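You operate a simulated robot arm through the tools that you are given. There is no shell and no other tool. Be economical: measure what you need, move in short steps, check, and stop when the job is done.

You are at the controls of a simulated two-armed robot. One attempt, no reset.

JOB
Take the blue paint can and leave it on the white cover plate. Then take the yellow loop unit on the trial bench top and put it away on the deckhead bench shelf. Then put the blue sensor on top of the downlight in white. Keep to this order. Set down upright: blue paint can, yellow loop unit, blue sensor.

It is judged by the outcome, as a careful person would: the job done as asked, and still so three seconds after it is handed in. It fails if anything else is knocked over, pushed out of place, dropped, spilled or broken. Lids that push on must go on centred and level and be pressed home; caps that screw on are set level and turned clockwise until they are tight.

ROBOT AND FRAMES
Two 7-joint arms with two-finger parallel grippers on one trunk, on a base that drives. Base frame: it is fixed to the floor where the robot stands at the start and does not move with it; the origin is under the middle of the robot, x ahead of it, y to its left, z up; the surface under the hand at the start is at about z = 820. Units: mm, rad, N and s.
The left shoulder is at the start at [70, 163, 1170], the right one opposite. With the tool pointing down near the work surface each hand reaches from about 380 to 880 mm from the robot's upright axis, wherever it stands, measured 20 degrees to its own side. Places, roughly: blue sensor (5x5x9 cm) [2900, -1300, 900]; deckhead bench shelf [3700, 3600, 400]; downlight in white [2500, -1500, 750]. Payload 3.43 kg a hand.
Tool frame (each hand has its own): the origin (TCP) lies between the finger pads and is the grasp point; the fingertips stand 34 mm ahead of it; z points along the fingers, y is the line along which they close. The gripper opens to 128 mm. The fingers are 24 mm wide and 12 mm thick; the gripper's body (48 by 130 mm) begins 96 mm behind the TCP.
Orientation is that of the tool frame in the base frame, as [roll, pitch, yaw] about the fixed x, y, z axes, in that order (R = Rz(yaw) Ry(pitch) Rx(roll)). With the fingers straight down and closing along the base's y, the tool's x points along the base's -x, its y along +y and its z along -z.

CONTROLS
- The arms move only by the tool send_rows. It takes "left_series", "right_series" or both (then of equal length, played together; a hand with none holds still); each is a list that holds one entry, the list of rows, each a list of 7 numbers: the turn, a rotation vector about the base's x, y, z in rad, then the shift along the base's x, y, z in m, then the opening, from 0 (shut) to 1 (fully open). In form: [[[wx, wy, wz, dx, dy, dz, grip], ...]]. A call has 1 to 10 rows; each row is the pose to reach, as a shift and turn from the pose commanded when the call began. A row lasts 0.2 s, in which the tool goes at most 50 mm and 0.15 rad; a call with a longer step from one row to the next is refused whole, and so is a gripper value outside its range. Where a pose cannot be reached the arm comes as near as it can. A force on the tool above 40 N (or 10 N above the force at the start of the call, whichever is more), or a blocked arm, ends the call early, and 0.2 s more pass. Each finger travels about 153 mm/s and halts on what it meets, pressing with about 31 N; the grip force reading is that of the motor and also rises with nothing between the fingers. The clock runs only during rows and for 0.2 s after the last one: add rows that repeat a pose to give the fingers time. It gives the time, the measured TCP pose, the force on the tool (base axes), the opening and the grip force at its end, in the units of the frame above (readings bear some noise), with the torque about the TCP (base axes, N m) and any sound that the robot's microphone picked up.
- Cameras (640 x 400 px; columns grow to the right, rows downward): "scene" is now at [126, -30.3, 1380.7]; the picture's right is [-0.37, -0.93, 0.00], its down [-0.67, 0.27, -0.69] and it looks along [0.64, -0.26, -0.72] (base axes); focal length 279 px, centre (320, 200). "left" rides on the left gripper at [76, 11, -160] in its tool frame; the picture's right is [-0.15, 0.99, 0.00], its down [-0.88, -0.13, -0.46] and it looks along [-0.45, -0.07, 0.89] (tool axes); focal length 234 px, centre (320, 200). "right" rides on the right gripper at [76, -11, -160] in its tool frame; the picture's right is [0.15, 0.99, 0.00], its down [-0.88, 0.13, -0.46] and it looks along [-0.45, 0.07, 0.89] (tool axes); focal length 234 px, centre (320, 200). There is no depth. A picture from a camera that has moved, and an enlarged one, comes with that camera's place and axes in the base frame and with its lens.
- get_image(camera): a new picture of that camera. The clock stands still meanwhile.
- move_column(by): slides the trunk up (or, below 0, down) by that many mm; the arms and the scene camera ride with it, the base frame stays. It gives what a move gives, with no picture.
- base_move(legs): drives the robot by 1 to 6 legs, each [ahead, left, turn to the left] in mm, mm and rad, along the robot's own axes; the way and the turn of a leg run together, so that a leg with both is an arc; at most 1500 mm and 3.142 rad a leg. The arms and the cameras ride along, it lands a little off, and it stops where it bumps. It gives what a move gives.
- pan_tilt(pan, tilt): turns the head with the scene camera to pan (to the left, within 1.501 rad either way) and tilt (down, from -0.506 to 1.204), counted from straight ahead of the robot. It gives what a move gives.
- enlarge(camera, box): a new picture of the part [left, top, right, bottom] of that camera's present view, enlarged. The clock stands still meanwhile.
- close_job(): hands the job in; it is judged then, once.

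Go step by step. Nothing tells you exact positions but the pictures and the camera data: compare them with the known pose of the tool, close in by small moves and look again before you grip or let go. The budget is 165 turns and 130 pictures, counting those below and the enlarged ones. Unless the task says otherwise, let go and move clear before handing in, and close with one line.

The tools are called after "Emit:" as a command line: name --argument value ..., lists and objects as JSON in quotes. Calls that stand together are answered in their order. send_rows: Moves the arms, as the interface text tells. Its arguments: {"type":"object","properties":{"left_series":{"type":"array","items":{"type":"array","items":{"type":"array","items":{"type":"number"}}}},"right_series":{"type":"array","items":{"type":"array","items":{"type":"array","items":{"type":"number"}}}}},"required":[]} The other tools are called the same way: move_column (by) slides the trunk up or down; base_move (legs) drives the base; pan_tilt (pan, tilt) turns the head that bears the scene camera; get_image (camera) takes a picture; enlarge (camera, box) takes an enlarged picture of a part of a camera's view; close_job () hands the job in.

At the start:

```text
clock: 0.0
left_position: [521.7, 30.4, 1109.8]
left_tcp_rot: [3.141, -0.001, -3.14]
left_contact_force: [-0.7, 0.3, 0.0]
left_ft_torque: [-0.01, -0.01, 0.04]
left_opening: 127.9
left_gripper_force: 0.0
right_position: [484.0, -411.1, 1052.9]
right_tcp_rot: [3.141, 0.001, -3.142]
right_contact_force: [-0.1, 0.0, 0.5]
right_ft_torque: [0.01, 0.01, 0.0]
right_opening: 127.9
right_gripper_force: 0.1
trunk travel left (down, up): [-650.0, 290.0]
robot x, y, heading: [-1.1, 1.1, -0.0]
head pan, tilt: [-0.384, 0.805]
```

scene: 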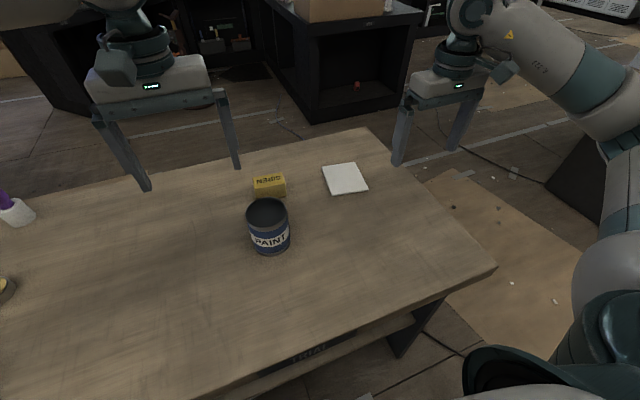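
right: 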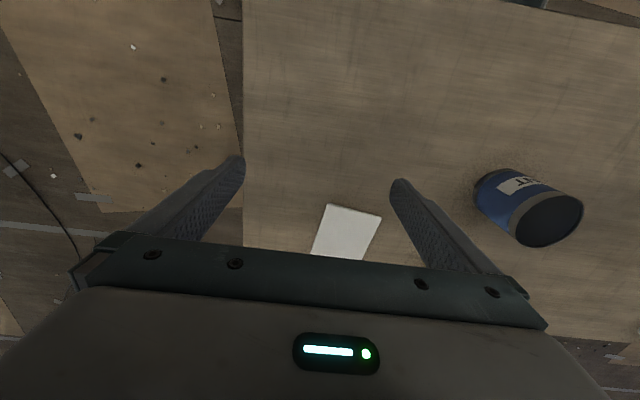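
left: 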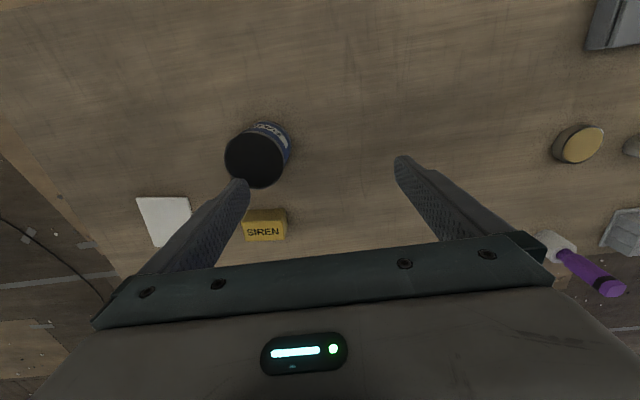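

I see the blue paint can at about [547, -64] and the white plate to its right-rear, with a yellow SIREN box behind it. I'll look over the rest of the bench to identify the yellow loop unit.

Emit:
pan_tilt --pan 0.5 --tilt 0.8

Emit:
get_image --camera "scene"

```text
clock: 1.2
left_position: [520.5, 32.2, 1109.5]
left_tcp_rot: [3.141, -0.001, -3.141]
left_contact_force: [0.2, -0.1, -0.3]
left_ft_torque: [0.0, 0.01, -0.03]
left_opening: 128.0
left_gripper_force: 0.1
right_position: [483.2, -410.8, 1051.9]
right_tcp_rot: [3.141, 0.0, -3.14]
right_contact_force: [-0.2, -1.0, 0.1]
right_ft_torque: [-0.02, 0.01, 0.0]
right_opening: 128.1
right_gripper_force: 0.2
trunk travel left (down, up): [-650.0, 290.0]
robot x, y, heading: [1.7, -0.9, 0.001]
head pan, tilt: [0.499, 0.799]
```

```text
126 pictures are left
camera scene: at [122.3, 38.3, 1381.1], right [0.48, -0.88, 0.0], down [-0.63, -0.34, -0.7], along [0.61, 0.33, -0.72], focal length 279 px, centre (320, 200)
```

scene: 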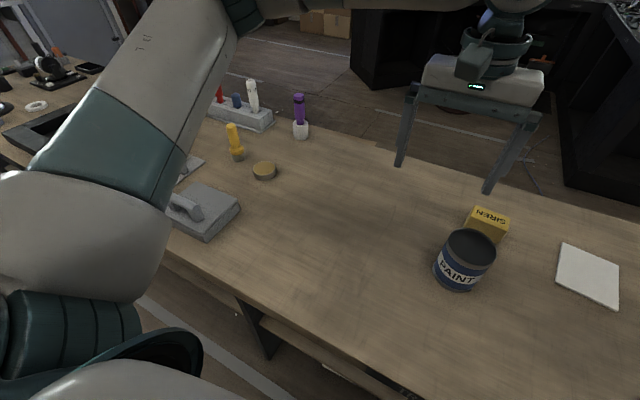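

Emit:
enlarge --camera "scene" --box '[160, 70, 320, 250]'

Emit:
enlarge --camera "scene" --box '[420, 190, 640, 320]'

```text
2.22 times, centred on (240, 160) of scene
camera zoom: at [122.3, 38.3, 1381.1], right [0.48, -0.88, 0.0], down [-0.63, -0.34, -0.7], along [0.61, 0.33, -0.72], focal length 620 px, centre (498, 289)
```

zoom: 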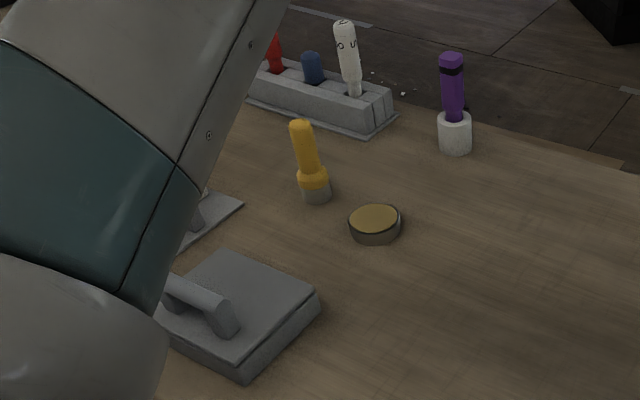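

```text
2.91 times, centred on (530, 255) of scene
camera zoom: at [122.3, 38.3, 1381.1], right [0.48, -0.88, 0.0], down [-0.63, -0.34, -0.7], along [0.61, 0.33, -0.72], focal length 812 px, centre (-291, 40)
```

zoom: 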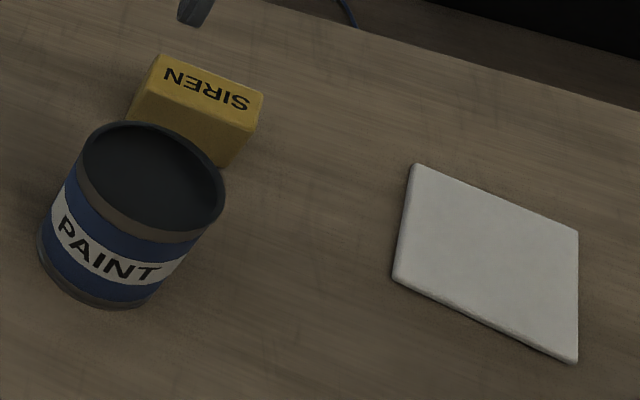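

The paint can seems to be at about [543, -74], the plate at about [672, -333] and the yellow SIREN box at about [688, -109]. I'll move the left arm aside and bring the right hand over the can.

Emit:
send_rows --left_series '[[[0, 0, 0, 0, 0.05, 0, 1], [0, 0, 0, 0, 0.1, 0, 1], [0, 0, 0, 0, 0.15, 0, 1], [0, 0, 0, 0, 0.2, 0, 1], [0, 0, 0, 0, 0.25, 0, 1], [0, 0, 0, 0, 0.28, 0, 1], [0, 0, 0, 0, 0.28, 0, 1], [0, 0, 0, 0, 0.28, 0, 1], [0, 0, 0, 0, 0.28, 0, 1], [0, 0, 0, 0, 0.28, 0, 1]]]' --right_series '[[[0, 0, 0, 0, 0, 0, 1], [0, 0, 0, 0, 0.03, 0, 1], [0, 0, 0, 0.01, 0.075, 0, 1], [0, 0, 0, 0.02, 0.12, 0, 1], [0, 0, 0, 0.03, 0.16, 0, 1], [0, 0, 0, 0.04, 0.2, 0, 1], [0, 0, 0, 0.05, 0.24, 0, 1], [0, 0, 0, 0.06, 0.28, 0, 1], [0, 0, 0, 0.06, 0.31, 0, 1], [0, 0, 0, 0.06, 0.337, 0, 1]]]'

Emit:
pan_tilt --pan -0.3 --tilt 0.8

Emit:
get_image --camera "right"

Emit:
get_image --camera "scene"

```text
clock: 3.4
left_position: [518.7, 313.7, 1106.8]
left_tcp_rot: [-3.14, 0.0, -3.139]
left_contact_force: [-0.1, 1.0, -0.4]
left_ft_torque: [-0.04, 0.03, 0.02]
left_opening: 128.1
left_gripper_force: 0.0
right_position: [542.3, -71.8, 1053.9]
right_tcp_rot: [-3.139, -0.002, -3.141]
right_contact_force: [0.6, -0.1, 0.4]
right_ft_torque: [-0.01, -0.02, -0.02]
right_opening: 127.7
right_gripper_force: 0.0
trunk travel left (down, up): [-650.0, 290.0]
robot x, y, heading: [-1.5, 0.4, 0.0]
head pan, tilt: [0.499, 0.799]
```

```text
clock: 4.5
left_position: [518.0, 312.9, 1107.2]
left_tcp_rot: [-3.141, -0.001, -3.141]
left_contact_force: [0.8, -0.3, -0.4]
left_ft_torque: [0.01, -0.03, 0.01]
left_opening: 128.0
left_gripper_force: 0.2
right_position: [542.5, -72.4, 1053.7]
right_tcp_rot: [3.141, -0.002, -3.141]
right_contact_force: [-0.1, -0.1, -0.1]
right_ft_torque: [-0.03, 0.03, -0.01]
right_opening: 128.0
right_gripper_force: 0.2
trunk travel left (down, up): [-650.0, 290.0]
robot x, y, heading: [-3.6, 2.4, -0.004]
head pan, tilt: [-0.3, 0.799]
```

```text
123 pictures are left
camera right: at [466.5, -84.1, 1214.6], right [-0.15, 0.99, 0.0], down [0.88, 0.13, 0.46], along [0.45, 0.07, -0.89], focal length 234 px, centre (320, 200)
```

right: 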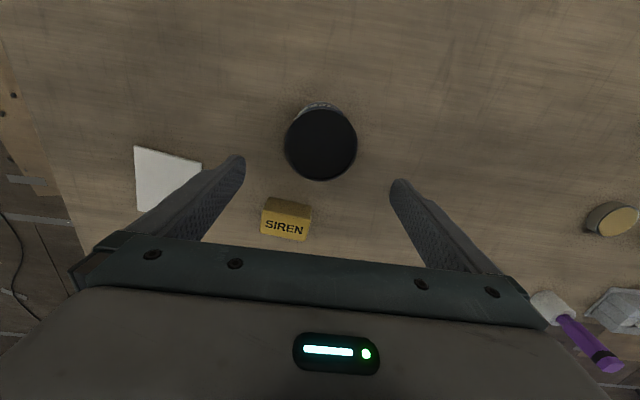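

```text
122 pictures are left
camera scene: at [128.6, -23.8, 1381.1], right [-0.29, -0.96, 0.0], down [-0.69, 0.21, -0.7], along [0.67, -0.21, -0.72], focal length 279 px, centre (320, 200)
```

scene: 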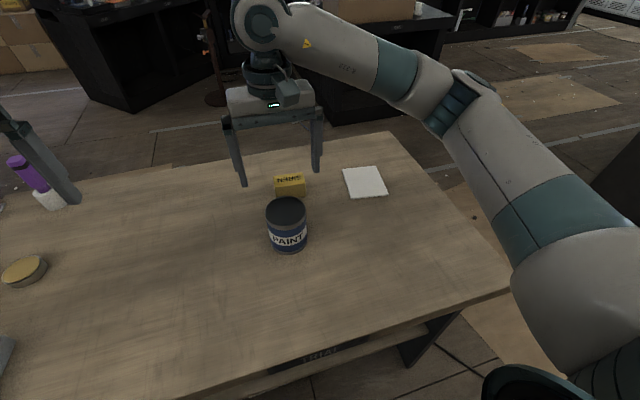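

The can is centred between the right fingers at about [538, -71], with a rim about 93 mm wide. I'll go down around it and close.

Emit:
send_rows --right_series '[[[0, 0, 0, -0.004, 0.001, -0.045, 1], [0, 0, 0, -0.004, 0.001, -0.09, 1], [0, 0, 0, -0.004, 0.001, -0.13, 1], [0, 0, 0, -0.004, 0.001, -0.16, 1], [0, 0, 0, -0.004, 0.001, -0.18, 1], [0, 0, 0, -0.004, 0.001, -0.183, 1], [0, 0, 0, -0.004, 0.001, -0.183, 1]]]'

Emit:
get_image --camera "right"

Emit:
enlarge --camera "scene" --box '[200, 120, 400, 270]'

```text
clock: 6.1
left_position: [517.6, 312.5, 1107.5]
left_tcp_rot: [3.141, -0.001, -3.139]
left_contact_force: [0.1, 0.8, 0.2]
left_ft_torque: [-0.01, 0.0, -0.04]
left_opening: 127.9
left_gripper_force: 0.0
right_position: [540.0, -74.2, 869.3]
right_tcp_rot: [-3.141, -0.001, -3.141]
right_contact_force: [-0.2, -0.7, 0.0]
right_ft_torque: [-0.01, -0.01, 0.0]
right_opening: 127.7
right_gripper_force: 0.1
trunk travel left (down, up): [-650.0, 290.0]
robot x, y, heading: [1.0, 1.3, 0.002]
head pan, tilt: [-0.3, 0.799]
```

```text
121 pictures are left
camera right: at [463.1, -84.8, 1029.9], right [-0.15, 0.99, 0.0], down [0.88, 0.13, 0.46], along [0.45, 0.07, -0.89], focal length 234 px, centre (320, 200)
```

right: 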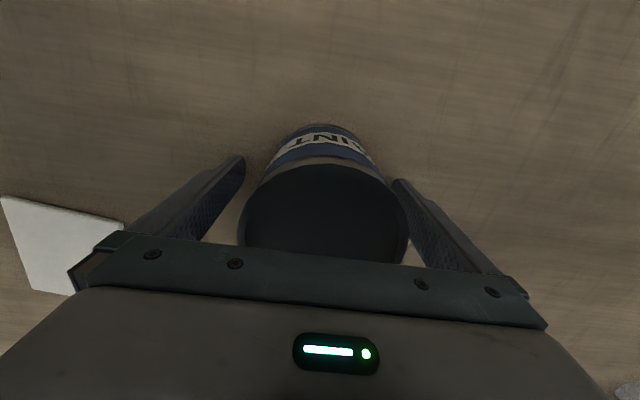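

```text
2.67 times, centred on (300, 195) of scene
camera zoom: at [128.5, -23.9, 1381.1], right [-0.3, -0.96, 0.0], down [-0.69, 0.21, -0.7], along [0.67, -0.21, -0.72], focal length 744 px, centre (373, 213)
```

zoom: 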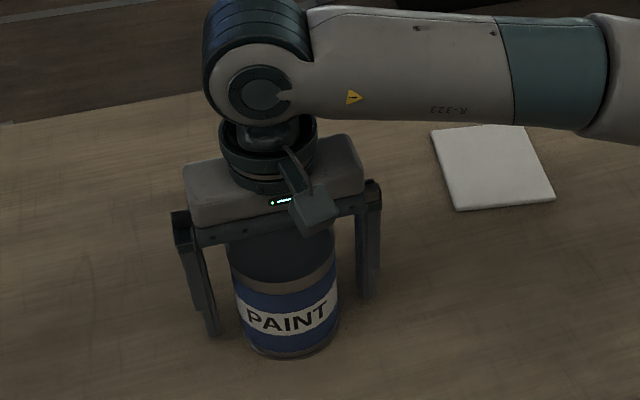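

The can sits well between the fingers, so I'll close on it.

Emit:
send_rows --right_series '[[[0, 0, 0, 0, 0, 0, 0.8], [0, 0, 0, 0, 0, 0, 0.7], [0, 0, 0, 0, 0, 0, 0.6], [0, 0, 0, 0, 0, 0, 0.5], [0, 0, 0, 0, 0, 0, 0.5], [0, 0, 0, 0, 0, 0, 0.5]]]'

```text
clock: 7.5
left_position: [519.1, 313.5, 1108.0]
left_tcp_rot: [-3.141, -0.002, -3.139]
left_contact_force: [-0.1, 0.2, 0.7]
left_ft_torque: [-0.01, 0.03, -0.03]
left_opening: 127.8
left_gripper_force: 0.1
right_position: [539.4, -72.9, 870.1]
right_tcp_rot: [-3.141, 0.001, 3.141]
right_contact_force: [-0.1, 1.1, -0.5]
right_ft_torque: [-0.02, -0.04, 0.02]
right_opening: 88.2
right_gripper_force: 30.7
trunk travel left (down, up): [-650.0, 290.0]
robot x, y, heading: [0.2, 2.2, -0.001]
head pan, tilt: [-0.3, 0.799]
```

Gripped at 88 mm. Next I lift the can and carry it over the plate.

Emit:
send_rows --right_series '[[[0, 0, 0, 0, 0, 0.02, 0.5], [0, 0, 0, 0, 0, 0.05, 0.5], [0, 0, 0, 0, 0, 0.08, 0.5], [0, 0, 0, 0.01, -0.03, 0.09, 0.5], [0, 0, 0, 0.03, -0.07, 0.09, 0.5], [0, 0, 0, 0.05, -0.11, 0.09, 0.5], [0, 0, 0, 0.07, -0.15, 0.09, 0.5], [0, 0, 0, 0.09, -0.19, 0.09, 0.5], [0, 0, 0, 0.11, -0.225, 0.09, 0.5], [0, 0, 0, 0.12, -0.24, 0.09, 0.5]]]'

Emit:
get_image --camera "scene"

Emit:
get_image --camera "right"

```text
clock: 9.7
left_position: [518.9, 313.3, 1108.1]
left_tcp_rot: [-3.142, 0.0, -3.141]
left_contact_force: [-0.2, 0.7, -0.1]
left_ft_torque: [-0.04, -0.03, 0.02]
left_opening: 128.0
left_gripper_force: 0.2
right_position: [660.4, -311.2, 957.3]
right_tcp_rot: [3.141, -0.001, -3.141]
right_contact_force: [0.3, -0.6, -3.1]
right_ft_torque: [0.0, 0.01, -0.03]
right_opening: 88.0
right_gripper_force: 31.0
trunk travel left (down, up): [-650.0, 290.0]
robot x, y, heading: [0.1, 2.7, 0.002]
head pan, tilt: [-0.3, 0.799]
```

```text
119 pictures are left
camera scene: at [129.0, -24.1, 1381.1], right [-0.3, -0.96, 0.0], down [-0.69, 0.21, -0.7], along [0.67, -0.21, -0.72], focal length 279 px, centre (320, 200)
```

scene: 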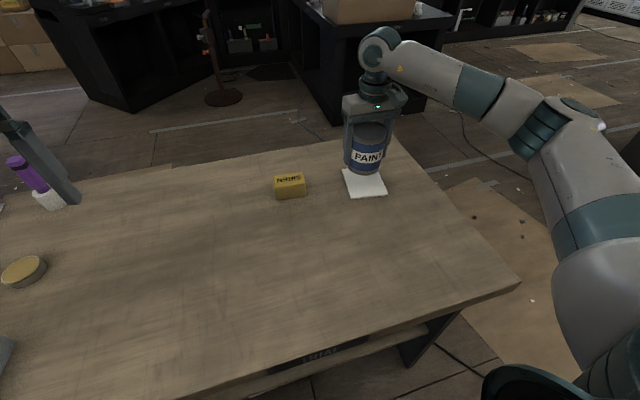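

```text
118 pictures are left
camera right: at [583.8, -323.2, 1117.2], right [-0.15, 0.99, 0.0], down [0.88, 0.13, 0.46], along [0.45, 0.07, -0.89], focal length 234 px, centre (320, 200)
```

right: 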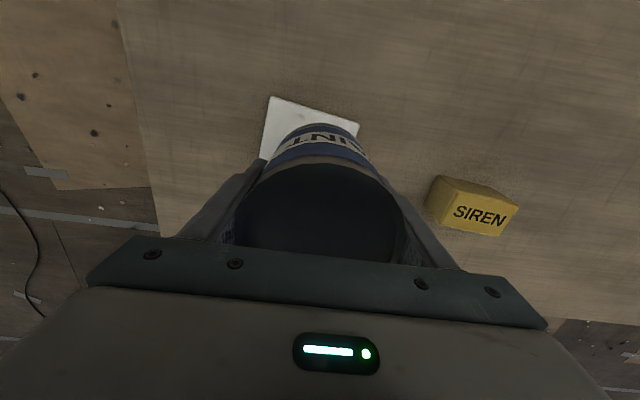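

The plate's centre works out at about [671, -331]. I'll zoom in to check where the can sits relative to the TCP.

Emit:
enlarge --camera "scene" --box '[310, 90, 430, 210]'

```text
3.33 times, centred on (370, 150) of scene
camera zoom: at [129.0, -24.1, 1381.1], right [-0.3, -0.96, 0.0], down [-0.69, 0.21, -0.7], along [0.67, -0.21, -0.72], focal length 930 px, centre (153, 367)
```

zoom: 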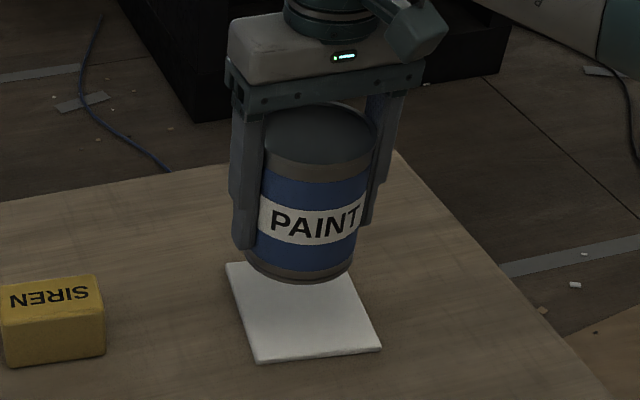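

Target TCP is about [669, -325]. I'll lower partway and look again.

Emit:
send_rows --right_series '[[[0, 0, 0, 0.009, -0.014, 0, 0.5], [0, 0, 0, 0.009, -0.014, -0.03, 0.5], [0, 0, 0, 0.009, -0.014, -0.06, 0.5], [0, 0, 0, 0.009, -0.014, -0.065, 0.5], [0, 0, 0, 0.009, -0.014, -0.065, 0.5]]]'

Emit:
enlarge --camera "scene" --box '[310, 90, 430, 210]'

Emit:
get_image --camera "right"

```text
clock: 10.9
left_position: [519.1, 313.5, 1107.4]
left_tcp_rot: [3.141, 0.001, -3.14]
left_contact_force: [-0.4, 0.2, -0.9]
left_ft_torque: [-0.03, -0.01, 0.01]
left_opening: 127.9
left_gripper_force: 0.0
right_position: [669.2, -327.6, 894.7]
right_tcp_rot: [3.14, -0.001, -3.141]
right_contact_force: [0.3, -0.3, -2.4]
right_ft_torque: [-0.01, 0.02, -0.01]
right_opening: 88.1
right_gripper_force: 31.2
trunk travel left (down, up): [-650.0, 290.0]
robot x, y, heading: [-1.4, -0.3, -0.003]
head pan, tilt: [-0.3, 0.799]
```

```text
3.33 times, centred on (370, 150) of scene
camera zoom: at [128.9, -24.2, 1381.1], right [-0.3, -0.96, 0.0], down [-0.69, 0.21, -0.7], along [0.67, -0.21, -0.72], focal length 930 px, centre (153, 367)
```

zoom: 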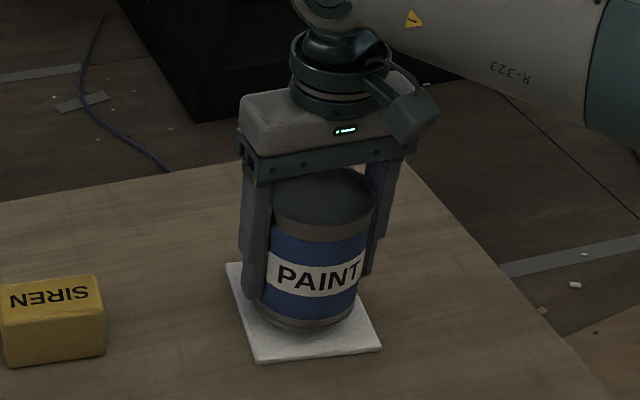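

```text
115 pictures are left
camera right: at [592.3, -338.9, 1054.4], right [-0.15, 0.99, 0.0], down [0.88, 0.13, 0.46], along [0.45, 0.07, -0.89], focal length 234 px, centre (320, 200)
```

right: 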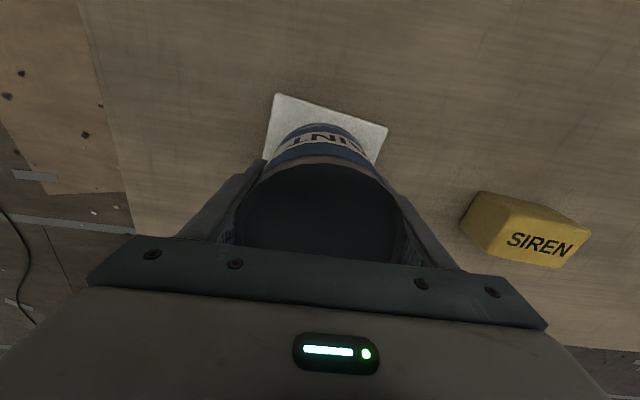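

The plate turns out to be rectangular, about 108 x 130, centred near [680, -331]. I'll shift a little forward and lower gently.

Emit:
send_rows --right_series '[[[0, 0, 0, 0.01, -0.003, 0, 0.5], [0, 0, 0, 0.01, -0.003, -0.006, 0.5], [0, 0, 0, 0.01, -0.003, -0.012, 0.5], [0, 0, 0, 0.01, -0.003, -0.014, 0.5], [0, 0, 0, 0.01, -0.003, -0.015, 0.5], [0, 0, 0, 0.01, -0.003, -0.015, 0.5]]]'

Emit:
enlarge --camera "scene" --box '[330, 120, 410, 200]'

```text
clock: 12.3
left_position: [519.5, 312.8, 1108.1]
left_tcp_rot: [-3.141, -0.001, -3.14]
left_contact_force: [-0.9, -0.5, -0.1]
left_ft_torque: [0.0, 0.02, 0.0]
left_opening: 127.7
left_gripper_force: 0.1
right_position: [679.1, -329.4, 878.4]
right_tcp_rot: [3.141, -0.002, 3.141]
right_contact_force: [-0.3, 0.3, -3.5]
right_ft_torque: [-0.04, -0.02, -0.02]
right_opening: 88.3
right_gripper_force: 31.8
trunk travel left (down, up): [-650.0, 290.0]
robot x, y, heading: [-0.1, 3.3, -0.003]
head pan, tilt: [-0.3, 0.799]
```

```text
5.00 times, centred on (370, 160) of scene
camera zoom: at [129.0, -24.1, 1381.1], right [-0.3, -0.96, 0.0], down [-0.69, 0.21, -0.7], along [0.67, -0.21, -0.72], focal length 1395 px, centre (70, 400)
```

zoom: 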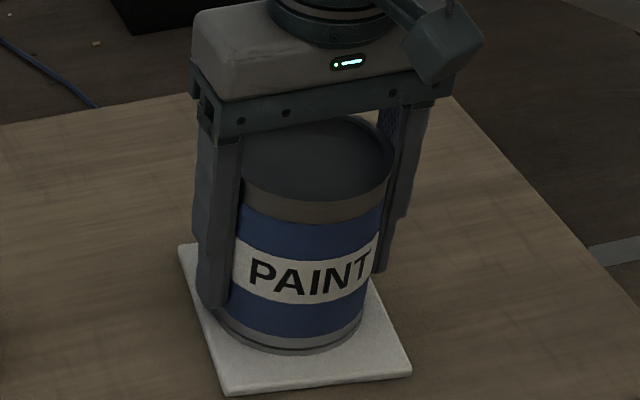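

The can is over the plate with a few millimetres to go. I'll continue down in tiny steps.

Emit:
send_rows --right_series '[[[0, 0, 0, 0, 0, -0.001, 0.5], [0, 0, 0, 0, 0, -0.002, 0.5], [0, 0, 0, 0, 0, -0.003, 0.5], [0, 0, 0, 0, 0, -0.003, 0.5]]]'

```text
clock: 13.3
left_position: [516.6, 314.2, 1108.0]
left_tcp_rot: [3.139, 0.002, -3.14]
left_contact_force: [-0.1, 0.2, 0.1]
left_ft_torque: [0.01, 0.01, -0.02]
left_opening: 128.1
left_gripper_force: 0.1
right_position: [678.5, -328.7, 878.5]
right_tcp_rot: [3.141, 0.002, 3.14]
right_contact_force: [4.5, -5.0, 15.5]
right_ft_torque: [-0.13, 0.49, 0.19]
right_opening: 88.1
right_gripper_force: 30.9
trunk travel left (down, up): [-650.0, 290.0]
robot x, y, heading: [0.1, -0.4, 0.002]
head pan, tilt: [-0.3, 0.799]
```

In contact. I'll ease the pressure, open, rise clear and check.

Emit:
send_rows --right_series '[[[0, 0, 0, 0, 0, 0.002, 0.5], [0, 0, 0, 0, 0, 0.002, 0.7], [0, 0, 0, 0, 0, 0.002, 0.85], [0, 0, 0, 0, 0, 0.002, 1], [0, 0, 0, 0, 0, 0.002, 1], [0, 0, 0, 0, 0, 0.03, 1], [0, 0, 0, 0, 0, 0.07, 1], [0, 0, 0, 0, 0, 0.11, 1], [0, 0, 0, 0, 0, 0.15, 1], [0, 0, 0, 0, 0, 0.17, 1]]]'

Emit:
enlarge --camera "scene" --box '[310, 90, 430, 210]'

Emit:
get_image --camera "right"

```text
clock: 15.5
left_position: [517.8, 312.0, 1106.8]
left_tcp_rot: [-3.141, -0.001, -3.139]
left_contact_force: [-0.2, 0.0, -0.5]
left_ft_torque: [0.01, -0.03, -0.02]
left_opening: 127.9
left_gripper_force: 0.1
right_position: [679.4, -329.8, 1046.5]
right_tcp_rot: [3.141, -0.001, -3.141]
right_contact_force: [-0.3, -0.1, -0.9]
right_ft_torque: [0.0, -0.03, -0.03]
right_opening: 128.1
right_gripper_force: 0.0
trunk travel left (down, up): [-650.0, 290.0]
robot x, y, heading: [-0.8, 1.9, 0.0]
head pan, tilt: [-0.3, 0.799]
```

```text
3.33 times, centred on (370, 150) of scene
camera zoom: at [128.6, -23.7, 1381.1], right [-0.3, -0.96, 0.0], down [-0.69, 0.21, -0.7], along [0.67, -0.21, -0.72], focal length 930 px, centre (153, 367)
```

zoom: 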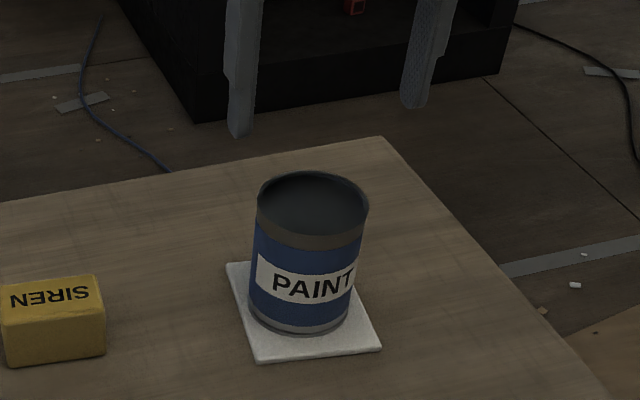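

```text
112 pictures are left
camera right: at [601.4, -340.6, 1207.0], right [-0.15, 0.99, 0.0], down [0.88, 0.13, 0.46], along [0.45, 0.07, -0.89], focal length 234 px, centre (320, 200)
```

right: 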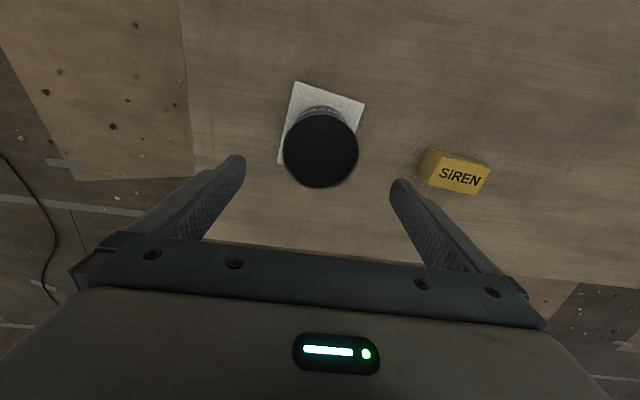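

The can stands on the plate. Before choosing, I'll check the rest of the trial bench for other yellow units.

Emit:
pan_tilt --pan 0.9 --tilt 0.45

Emit:
get_image --camera "scene"

Emit:
get_image --camera "left"

Emit:
pan_tilt --pan 0 --tilt 0.3

Emit:
get_image --camera "scene"

Emit:
pan_tilt --pan -0.9 --tilt 0.3

Emit:
get_image --camera "scene"

```text
clock: 16.9
left_position: [517.4, 312.0, 1107.4]
left_tcp_rot: [3.141, 0.001, -3.14]
left_contact_force: [0.4, -1.1, -0.4]
left_ft_torque: [0.01, 0.01, -0.01]
left_opening: 128.1
left_gripper_force: 0.1
right_position: [676.9, -328.9, 1045.1]
right_tcp_rot: [-3.141, -0.001, -3.141]
right_contact_force: [-0.4, -0.7, 0.3]
right_ft_torque: [0.02, 0.0, -0.04]
right_opening: 128.0
right_gripper_force: 0.1
trunk travel left (down, up): [-650.0, 290.0]
robot x, y, heading: [1.7, 0.3, -0.001]
head pan, tilt: [0.901, 0.45]
```

```text
111 pictures are left
camera scene: at [108.6, 71.9, 1411.5], right [0.78, -0.62, 0.0], down [-0.27, -0.34, -0.9], along [0.56, 0.71, -0.44], focal length 279 px, centre (320, 200)
```

scene: 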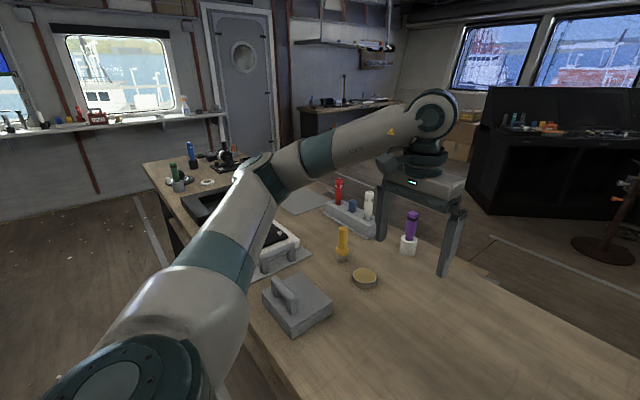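

```text
110 pictures are left
camera left: at [442.7, 324.6, 1267.8], right [0.14, 0.99, 0.0], down [0.88, -0.13, 0.46], along [0.45, -0.07, -0.89], focal length 234 px, centre (320, 200)
```

left: 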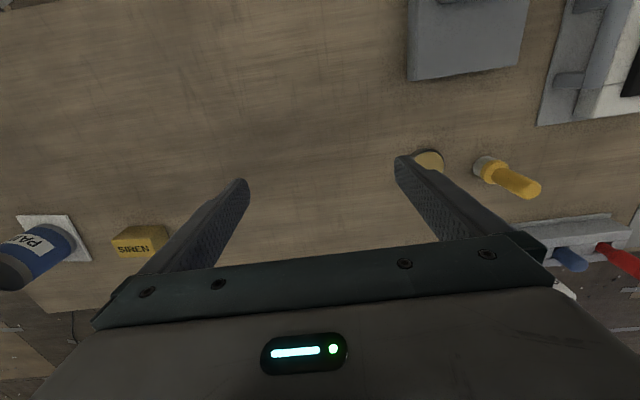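

```text
clock: 18.1
left_position: [519.0, 313.0, 1107.4]
left_tcp_rot: [-3.141, -0.001, -3.139]
left_contact_force: [0.7, -0.1, 0.6]
left_ft_torque: [-0.02, 0.02, -0.04]
left_opening: 127.8
left_gripper_force: 0.1
right_position: [677.8, -330.0, 1045.4]
right_tcp_rot: [-3.14, 0.0, -3.141]
right_contact_force: [0.5, -0.1, -0.2]
right_ft_torque: [0.01, -0.01, 0.0]
right_opening: 128.2
right_gripper_force: 0.1
trunk travel left (down, up): [-650.0, 290.0]
robot x, y, heading: [1.5, 0.6, 0.0]
head pan, tilt: [0.0, 0.3]
```

```text
109 pictures are left
camera scene: at [144.9, 0.0, 1425.5], right [0.0, -1.0, 0.0], down [-0.3, 0.0, -0.96], along [0.96, 0.0, -0.3], focal length 279 px, centre (320, 200)
```

scene: 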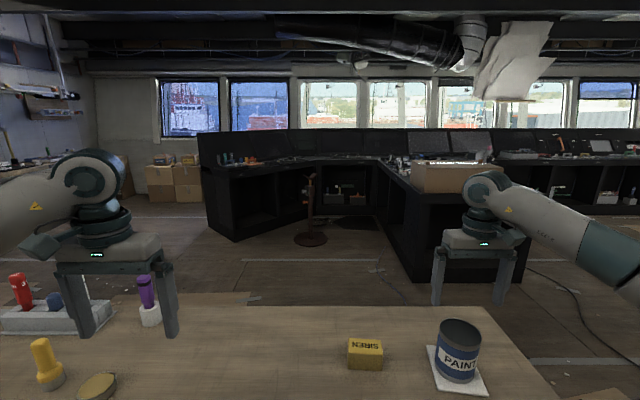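

```text
clock: 19.3
left_position: [518.6, 312.8, 1107.8]
left_tcp_rot: [-3.142, -0.001, -3.139]
left_contact_force: [0.2, 0.7, 0.0]
left_ft_torque: [0.0, -0.02, 0.03]
left_opening: 128.0
left_gripper_force: 0.1
right_position: [677.3, -329.4, 1045.5]
right_tcp_rot: [3.141, 0.0, 3.14]
right_contact_force: [0.5, 0.1, -0.2]
right_ft_torque: [0.01, 0.05, -0.01]
right_opening: 127.6
right_gripper_force: 0.2
trunk travel left (down, up): [-650.0, 290.0]
robot x, y, heading: [2.3, -2.5, 0.0]
head pan, tilt: [-0.901, 0.3]
```

```text
108 pictures are left
camera scene: at [109.5, -73.2, 1425.5], right [-0.78, -0.62, 0.0], down [-0.18, 0.23, -0.96], along [0.59, -0.75, -0.3], focal length 279 px, centre (320, 200)
```

scene: 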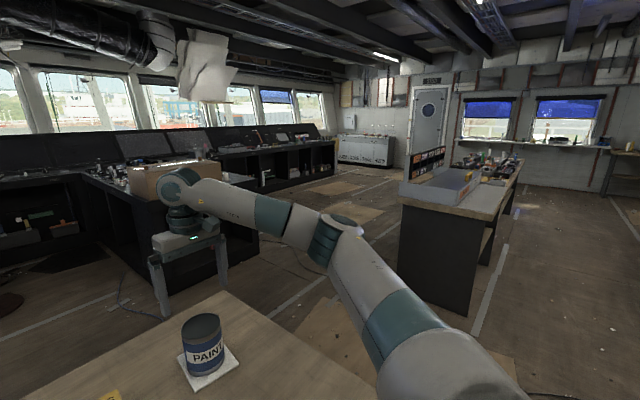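

The SIREN box is the only yellow unit of that kind on the trial bench. I'll look at the far-left shelf from here to decide how to grip it.

Emit:
pan_tilt --pan 0.78 --tilt 0.2

Emit:
enlarge --camera "scene" --box '[220, 100, 420, 240]'

Emit:
enlarge --camera "right" --box '[380, 120, 540, 220]'

```text
clock: 21.0
left_position: [519.2, 312.4, 1107.1]
left_tcp_rot: [-3.141, 0.0, -3.14]
left_contact_force: [-0.3, 0.2, 0.0]
left_ft_torque: [0.0, 0.01, 0.01]
left_opening: 128.1
left_gripper_force: 0.2
right_position: [677.5, -330.0, 1046.5]
right_tcp_rot: [3.141, 0.0, 3.14]
right_contact_force: [-0.4, 0.2, -0.1]
right_ft_torque: [0.0, 0.0, -0.02]
right_opening: 128.0
right_gripper_force: 0.2
trunk travel left (down, up): [-650.0, 290.0]
robot x, y, heading: [-0.5, -3.7, 0.002]
head pan, tilt: [0.78, 0.201]
```

```text
2.86 times, centred on (320, 170) of scene
camera zoom: at [117.8, 65.4, 1434.8], right [0.7, -0.71, 0.0], down [-0.14, -0.14, -0.98], along [0.7, 0.69, -0.2], focal length 797 px, centre (320, 286)
```

zoom: 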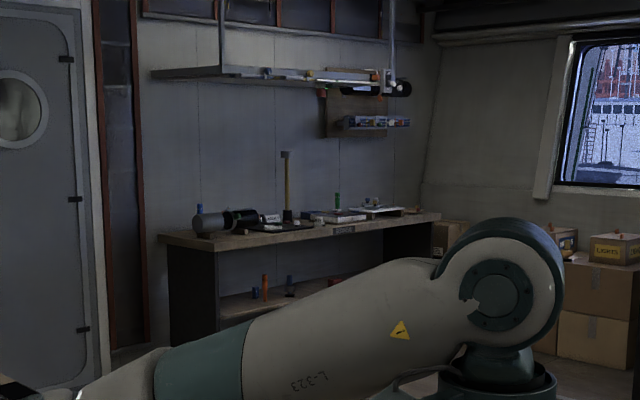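

```text
4.00 times, centred on (460, 170) of right
camera zoom: at [601.3, -340.9, 1206.4], right [-0.15, 0.99, 0.0], down [0.88, 0.13, 0.46], along [0.45, 0.07, -0.89], focal length 937 px, centre (-240, 320)
```

zoom: 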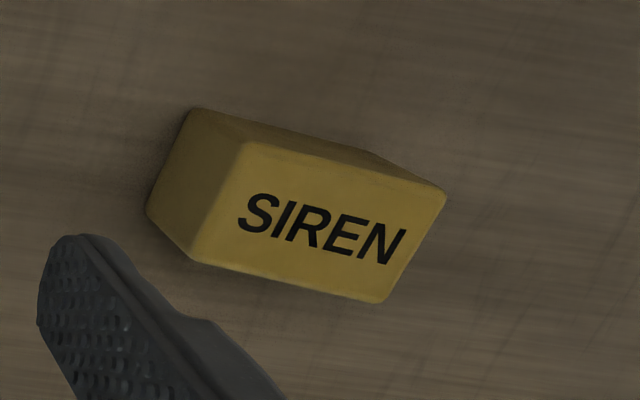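

The SIREN box is at about [699, -110], 50 x 80 x 51 mm, turned about -4°. The shelf lies under a bench top, so I'll grip with the hand tilted 45° forward and first pose behind and above the box.

Emit:
send_rows --right_series '[[[0, 0, 0, -0.02, 0.03, 0, 1], [-0.004, -0.12, -0.01, -0.04, 0.07, 0, 1], [-0.008, -0.24, -0.02, -0.055, 0.11, 0, 1], [-0.012, -0.36, -0.03, -0.07, 0.15, -0.01, 1], [-0.016, -0.48, -0.04, -0.085, 0.19, -0.02, 1], [-0.02, -0.6, -0.05, -0.1, 0.215, -0.03, 1], [-0.0235, -0.72, -0.056, -0.11, 0.22, -0.04, 1], [-0.0255, -0.784, -0.0616, -0.11, 0.22, -0.05, 1], [-0.0255, -0.784, -0.0616, -0.11, 0.22, -0.05, 1], [-0.0255, -0.784, -0.0616, -0.11, 0.22, -0.05, 1]]]'

Emit:
pan_tilt --pan -0.2 --tilt 0.7

Emit:
get_image --camera "scene"

Emit:
get_image --camera "right"

```text
clock: 23.2
left_position: [518.9, 312.7, 1107.1]
left_tcp_rot: [-3.14, 0.0, -3.141]
left_contact_force: [0.7, 0.2, 0.9]
left_ft_torque: [-0.01, -0.02, 0.02]
left_opening: 128.0
left_gripper_force: 0.0
right_position: [568.4, -108.1, 997.7]
right_tcp_rot: [-3.141, 0.786, 3.076]
right_contact_force: [0.2, 0.2, 0.0]
right_ft_torque: [0.01, 0.02, 0.0]
right_opening: 127.9
right_gripper_force: 0.0
trunk travel left (down, up): [-650.0, 290.0]
robot x, y, heading: [1.5, -1.6, -0.001]
head pan, tilt: [0.78, 0.201]
```

```text
clock: 24.5
left_position: [518.2, 313.1, 1107.7]
left_tcp_rot: [3.14, -0.001, -3.139]
left_contact_force: [0.1, 0.0, 0.3]
left_ft_torque: [0.0, -0.02, -0.03]
left_opening: 128.0
left_gripper_force: 0.1
right_position: [568.4, -108.7, 997.0]
right_tcp_rot: [3.141, 0.785, 3.076]
right_contact_force: [-0.1, 0.3, -0.1]
right_ft_torque: [0.0, -0.02, -0.01]
right_opening: 128.2
right_gripper_force: 0.1
trunk travel left (down, up): [-650.0, 290.0]
robot x, y, heading: [-2.3, 0.1, 0.001]
head pan, tilt: [-0.201, 0.7]
```

```text
105 pictures are left
camera scene: at [134.7, -16.9, 1389.4], right [-0.2, -0.98, 0.0], down [-0.63, 0.13, -0.77], along [0.75, -0.15, -0.64], focal length 279 px, centre (320, 200)
```

scene: 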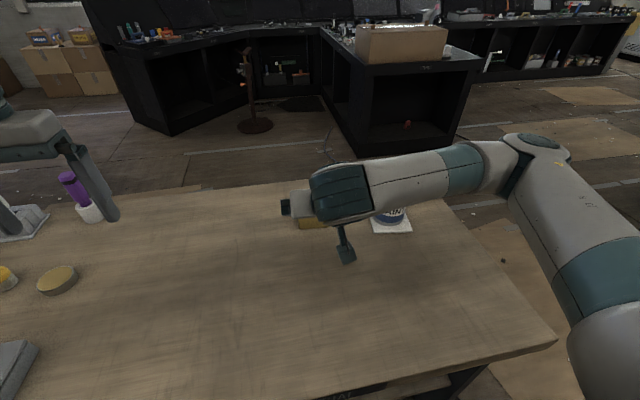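

```text
104 pictures are left
camera right: at [401.2, -108.8, 1057.3], right [-0.04, 0.99, -0.1], down [0.31, 0.11, 0.94], along [0.95, 0.0, -0.31], focal length 234 px, centre (320, 200)
```

right: 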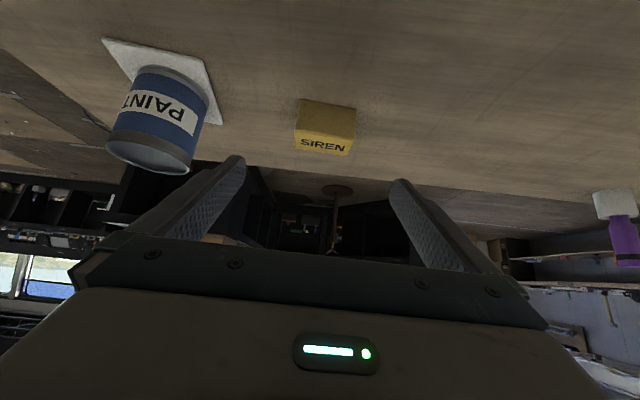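

The hand is lined up along its approach. I'll advance along the tool axis to straddle the box.

Emit:
send_rows --right_series '[[[0, 0, 0, 0.025, -0.001, -0.028, 1], [0, 0, 0, 0.055, -0.001, -0.06, 1], [0, 0, 0, 0.085, -0.002, -0.095, 1], [0, 0, 0, 0.105, -0.003, -0.12, 1], [0, 0, 0, 0.12, -0.003, -0.137, 1], [0, 0, 0, 0.12, -0.003, -0.137, 1]]]'

Emit:
get_image --camera "right"

Emit:
get_image --camera "scene"

```text
clock: 25.9
left_position: [517.6, 311.8, 1108.1]
left_tcp_rot: [-3.141, 0.001, -3.138]
left_contact_force: [-0.2, -0.9, 0.0]
left_ft_torque: [0.03, 0.0, 0.02]
left_opening: 127.9
left_gripper_force: 0.0
right_position: [689.9, -112.7, 856.8]
right_tcp_rot: [-3.142, 0.785, 3.076]
right_contact_force: [-0.6, -0.2, 0.3]
right_ft_torque: [0.02, -0.01, 0.03]
right_opening: 128.0
right_gripper_force: 0.0
trunk travel left (down, up): [-650.0, 290.0]
robot x, y, heading: [-1.1, -1.0, 0.006]
head pan, tilt: [-0.201, 0.7]
```

```text
103 pictures are left
camera right: at [522.7, -112.2, 918.7], right [-0.04, 0.99, -0.1], down [0.31, 0.11, 0.94], along [0.95, 0.01, -0.31], focal length 234 px, centre (320, 200)
```

right: 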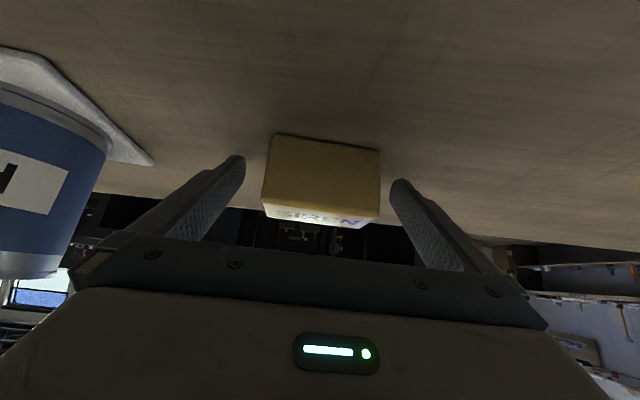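

```text
102 pictures are left
camera scene: at [134.5, -17.0, 1389.4], right [-0.2, -0.98, 0.0], down [-0.63, 0.13, -0.76], along [0.75, -0.15, -0.64], focal length 279 px, centre (320, 200)
```

scene: 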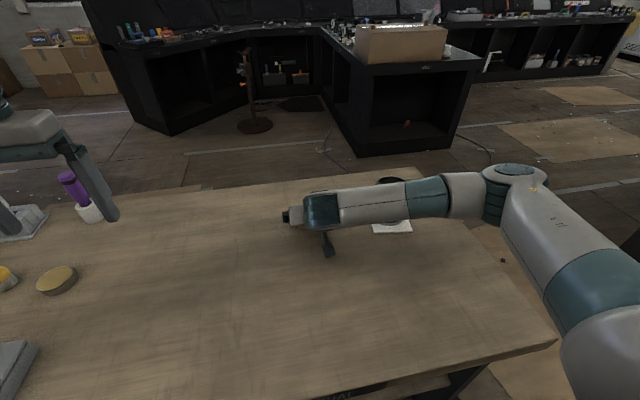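

The box sits between the fingers. I'll close on it and lift straight up slightly.

Emit:
send_rows --right_series '[[[0, 0, 0, 0, 0, 0, 0.8], [0, 0, 0, 0, 0, 0, 0.65], [0, 0, 0, 0, 0, 0, 0.5], [0, 0, 0, 0, 0, 0, 0.4], [0, 0, 0, 0, 0, 0, 0.4], [0, 0, 0, 0, 0, 0.02, 0.4], [0, 0, 0, 0, 0, 0.06, 0.4], [0, 0, 0, -0.01, 0, 0.1, 0.4], [0, 0, 0, -0.03, 0, 0.14, 0.4], [0, 0, 0, -0.05, 0, 0.17, 0.4]]]'

Emit:
get_image --camera "right"

Emit:
get_image --camera "scene"

```text
clock: 28.1
left_position: [517.0, 312.7, 1107.3]
left_tcp_rot: [3.142, 0.0, -3.139]
left_contact_force: [0.1, -0.1, -0.3]
left_ft_torque: [-0.03, -0.03, 0.0]
left_opening: 128.2
left_gripper_force: 0.0
right_position: [637.7, -108.5, 1030.7]
right_tcp_rot: [3.141, 0.785, 3.077]
right_contact_force: [-0.5, 0.4, -1.0]
right_ft_torque: [-0.02, 0.03, -0.01]
right_opening: 84.9
right_gripper_force: 31.5
trunk travel left (down, up): [-650.0, 290.0]
robot x, y, heading: [1.5, 3.8, 0.0]
head pan, tilt: [-0.201, 0.7]
```

```text
101 pictures are left
camera right: at [471.2, -110.2, 1090.8], right [-0.04, 0.99, -0.1], down [0.31, 0.11, 0.94], along [0.95, 0.0, -0.31], focal length 234 px, centre (320, 200)
```

right: 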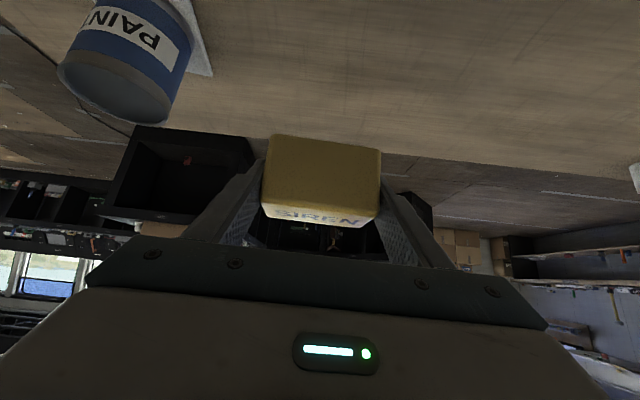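

```text
100 pictures are left
camera scene: at [134.0, -16.7, 1389.4], right [-0.2, -0.98, 0.0], down [-0.63, 0.13, -0.77], along [0.75, -0.15, -0.64], focal length 279 px, centre (320, 200)
```

scene: 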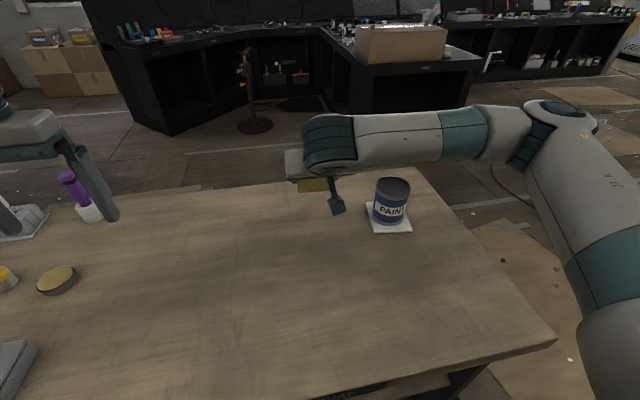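

The box is held firmly. I'll now drive round the right end of the trial bench toward the shelf, starting with back, right, then ahead.

Emit:
base_move --legs '[[-250, 0, 0], [0, -1250, 0]]'

Emit:
get_image --camera "scene"

Emit:
pan_tilt --pan -0.1 --tilt 0.35

Emit:
get_image --camera "scene"

```text
clock: 35.7
left_position: [275.6, -913.1, 1107.6]
left_tcp_rot: [-3.141, 0.0, -3.139]
left_contact_force: [0.4, -0.6, 0.2]
left_ft_torque: [-0.03, 0.0, 0.01]
left_opening: 128.1
left_gripper_force: 0.0
right_position: [396.5, -1336.0, 1030.5]
right_tcp_rot: [3.141, 0.784, 3.078]
right_contact_force: [0.1, -1.2, -1.8]
right_ft_torque: [0.02, 0.02, -0.01]
right_opening: 84.4
right_gripper_force: 31.0
trunk travel left (down, up): [-650.0, 290.0]
robot x, y, heading: [-239.8, -1227.4, 0.005]
head pan, tilt: [-0.201, 0.7]
```

```text
99 pictures are left
camera scene: at [-107.2, -1242.9, 1389.4], right [-0.2, -0.98, 0.0], down [-0.63, 0.13, -0.76], along [0.75, -0.15, -0.64], focal length 279 px, centre (320, 200)
```

scene: 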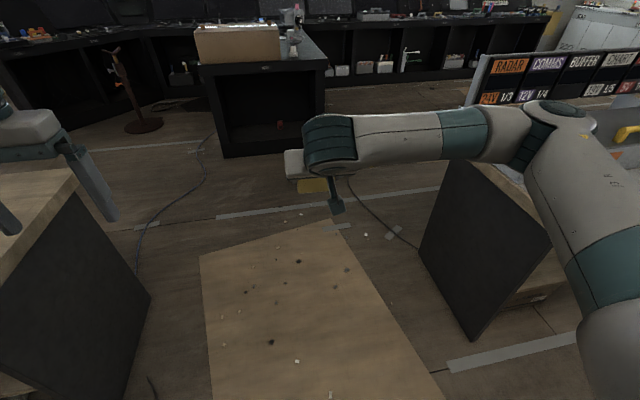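

```text
clock: 36.5
left_position: [275.9, -913.0, 1107.9]
left_tcp_rot: [-3.14, 0.0, -3.139]
left_contact_force: [-0.3, -0.6, -0.1]
left_ft_torque: [0.02, -0.01, 0.01]
left_opening: 127.9
left_gripper_force: 0.0
right_position: [397.8, -1336.6, 1030.7]
right_tcp_rot: [-3.14, 0.784, 3.078]
right_contact_force: [0.5, 0.1, -1.3]
right_ft_torque: [0.01, -0.03, 0.0]
right_opening: 84.6
right_gripper_force: 30.8
trunk travel left (down, up): [-650.0, 290.0]
robot x, y, heading: [-242.1, -1225.0, 0.004]
head pan, tilt: [-0.099, 0.351]
```

```text
98 pictures are left
camera scene: at [-97.8, -1235.0, 1420.7], right [-0.1, -1.0, 0.0], down [-0.34, 0.03, -0.94], along [0.93, -0.09, -0.34], focal length 279 px, centre (320, 200)
```

scene: 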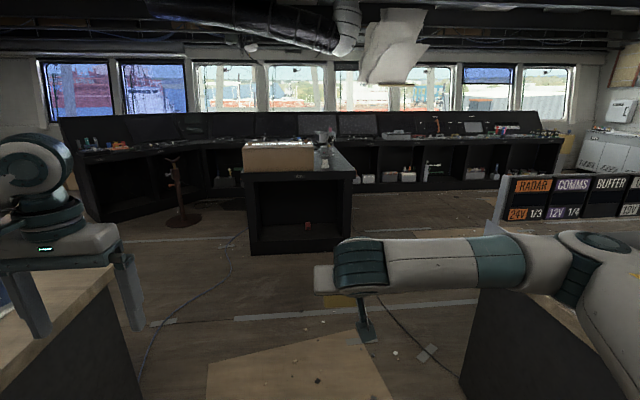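

The corridor between the trial bench (ends at y≈-530) and the right bench (y≈-2070) is clear. I'll drive through it, then turn left.

Emit:
base_move --legs '[[1500, 0, 0], [120, 0, 0], [0, 0, 1.566]]'

Emit:
pan_tilt --pan 0 --tilt 0.4

Emit:
get_image --camera "scene"

```text
clock: 48.5
left_position: [1060.6, -706.0, 1107.6]
left_tcp_rot: [3.141, 0.0, -1.597]
left_contact_force: [0.6, 0.8, -0.2]
left_ft_torque: [0.03, -0.03, 0.0]
left_opening: 128.0
left_gripper_force: 0.1
right_position: [1486.5, -597.6, 1029.7]
right_tcp_rot: [-3.141, 0.784, -1.664]
right_contact_force: [0.0, 0.1, -0.1]
right_ft_torque: [0.0, 0.01, -0.02]
right_opening: 84.6
right_gripper_force: 30.9
trunk travel left (down, up): [-650.0, 290.0]
robot x, y, heading: [1360.6, -1233.3, 1.544]
head pan, tilt: [-0.099, 0.351]
```

```text
clock: 49.1
left_position: [1059.7, -707.3, 1108.1]
left_tcp_rot: [3.142, 0.002, -1.596]
left_contact_force: [-0.3, 0.1, -0.6]
left_ft_torque: [0.03, 0.01, 0.02]
left_opening: 128.0
left_gripper_force: 0.1
right_position: [1486.1, -598.2, 1030.8]
right_tcp_rot: [3.141, 0.784, -1.663]
right_contact_force: [0.3, 0.3, -0.7]
right_ft_torque: [-0.02, 0.0, -0.02]
right_opening: 84.5
right_gripper_force: 31.4
trunk travel left (down, up): [-650.0, 290.0]
robot x, y, heading: [1360.9, -1233.7, 1.541]
head pan, tilt: [0.0, 0.4]
```

```text
97 pictures are left
camera scene: at [1363.5, -1091.5, 1416.2], right [1.0, -0.03, 0.0], down [-0.01, -0.39, -0.92], along [0.03, 0.92, -0.39], focal length 279 px, centre (320, 200)
```

scene: 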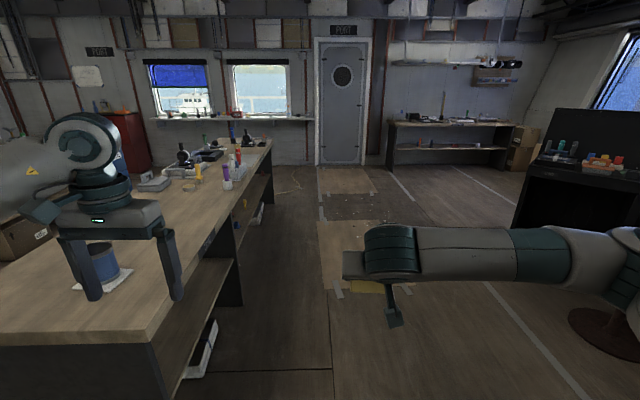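

The way ahead is clear, with the target bench at y≈3500 and x from 2700 to 4700. I'll drive up and then sideways in front of it.

Emit:
base_move --legs '[[1500, 0, 0.027], [1500, 0, 0], [550, 0, 0], [0, -1200, 0], [0, -1000, 0]]'

Emit:
pan_tilt --pan 0 --tilt 0.6

Emit:
get_image --camera "scene"

```text
clock: 76.9
left_position: [3375.1, 2778.2, 1107.2]
left_tcp_rot: [3.141, 0.0, -1.613]
left_contact_force: [-0.4, -0.1, 0.0]
left_ft_torque: [-0.03, 0.03, 0.02]
left_opening: 128.2
left_gripper_force: 0.0
right_position: [3803.3, 2882.0, 1030.5]
right_tcp_rot: [-3.141, 0.784, -1.675]
right_contact_force: [-0.3, -0.6, -0.9]
right_ft_torque: [-0.02, -0.03, 0.04]
right_opening: 84.6
right_gripper_force: 30.8
trunk travel left (down, up): [-650.0, 290.0]
robot x, y, heading: [3669.5, 2249.8, 1.533]
head pan, tilt: [0.0, 0.4]
```

```text
clock: 77.6
left_position: [3375.3, 2777.7, 1107.8]
left_tcp_rot: [3.141, 0.001, -1.613]
left_contact_force: [-0.2, -0.9, 0.2]
left_ft_torque: [-0.03, 0.01, -0.01]
left_opening: 127.9
left_gripper_force: 0.0
right_position: [3803.7, 2882.4, 1029.2]
right_tcp_rot: [3.14, 0.783, -1.679]
right_contact_force: [0.1, -0.5, -1.9]
right_ft_torque: [0.0, 0.0, -0.02]
right_opening: 84.4
right_gripper_force: 30.6
trunk travel left (down, up): [-650.0, 290.0]
robot x, y, heading: [3669.5, 2247.0, 1.527]
head pan, tilt: [0.0, 0.6]
```

```text
96 pictures are left
camera scene: at [3673.4, 2386.4, 1398.0], right [1.0, -0.04, 0.0], down [-0.02, -0.56, -0.83], along [0.03, 0.82, -0.56], focal length 279 px, centre (320, 200)
```

scene: 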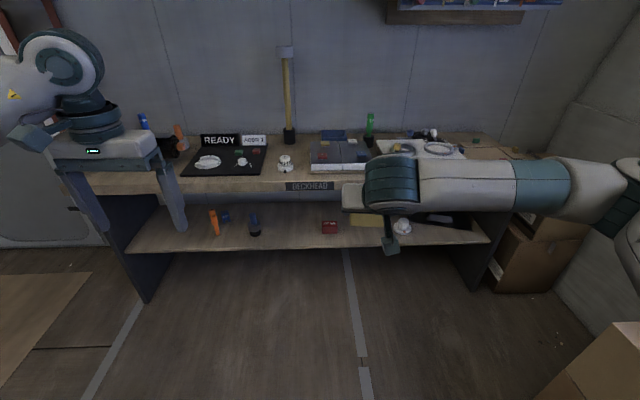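

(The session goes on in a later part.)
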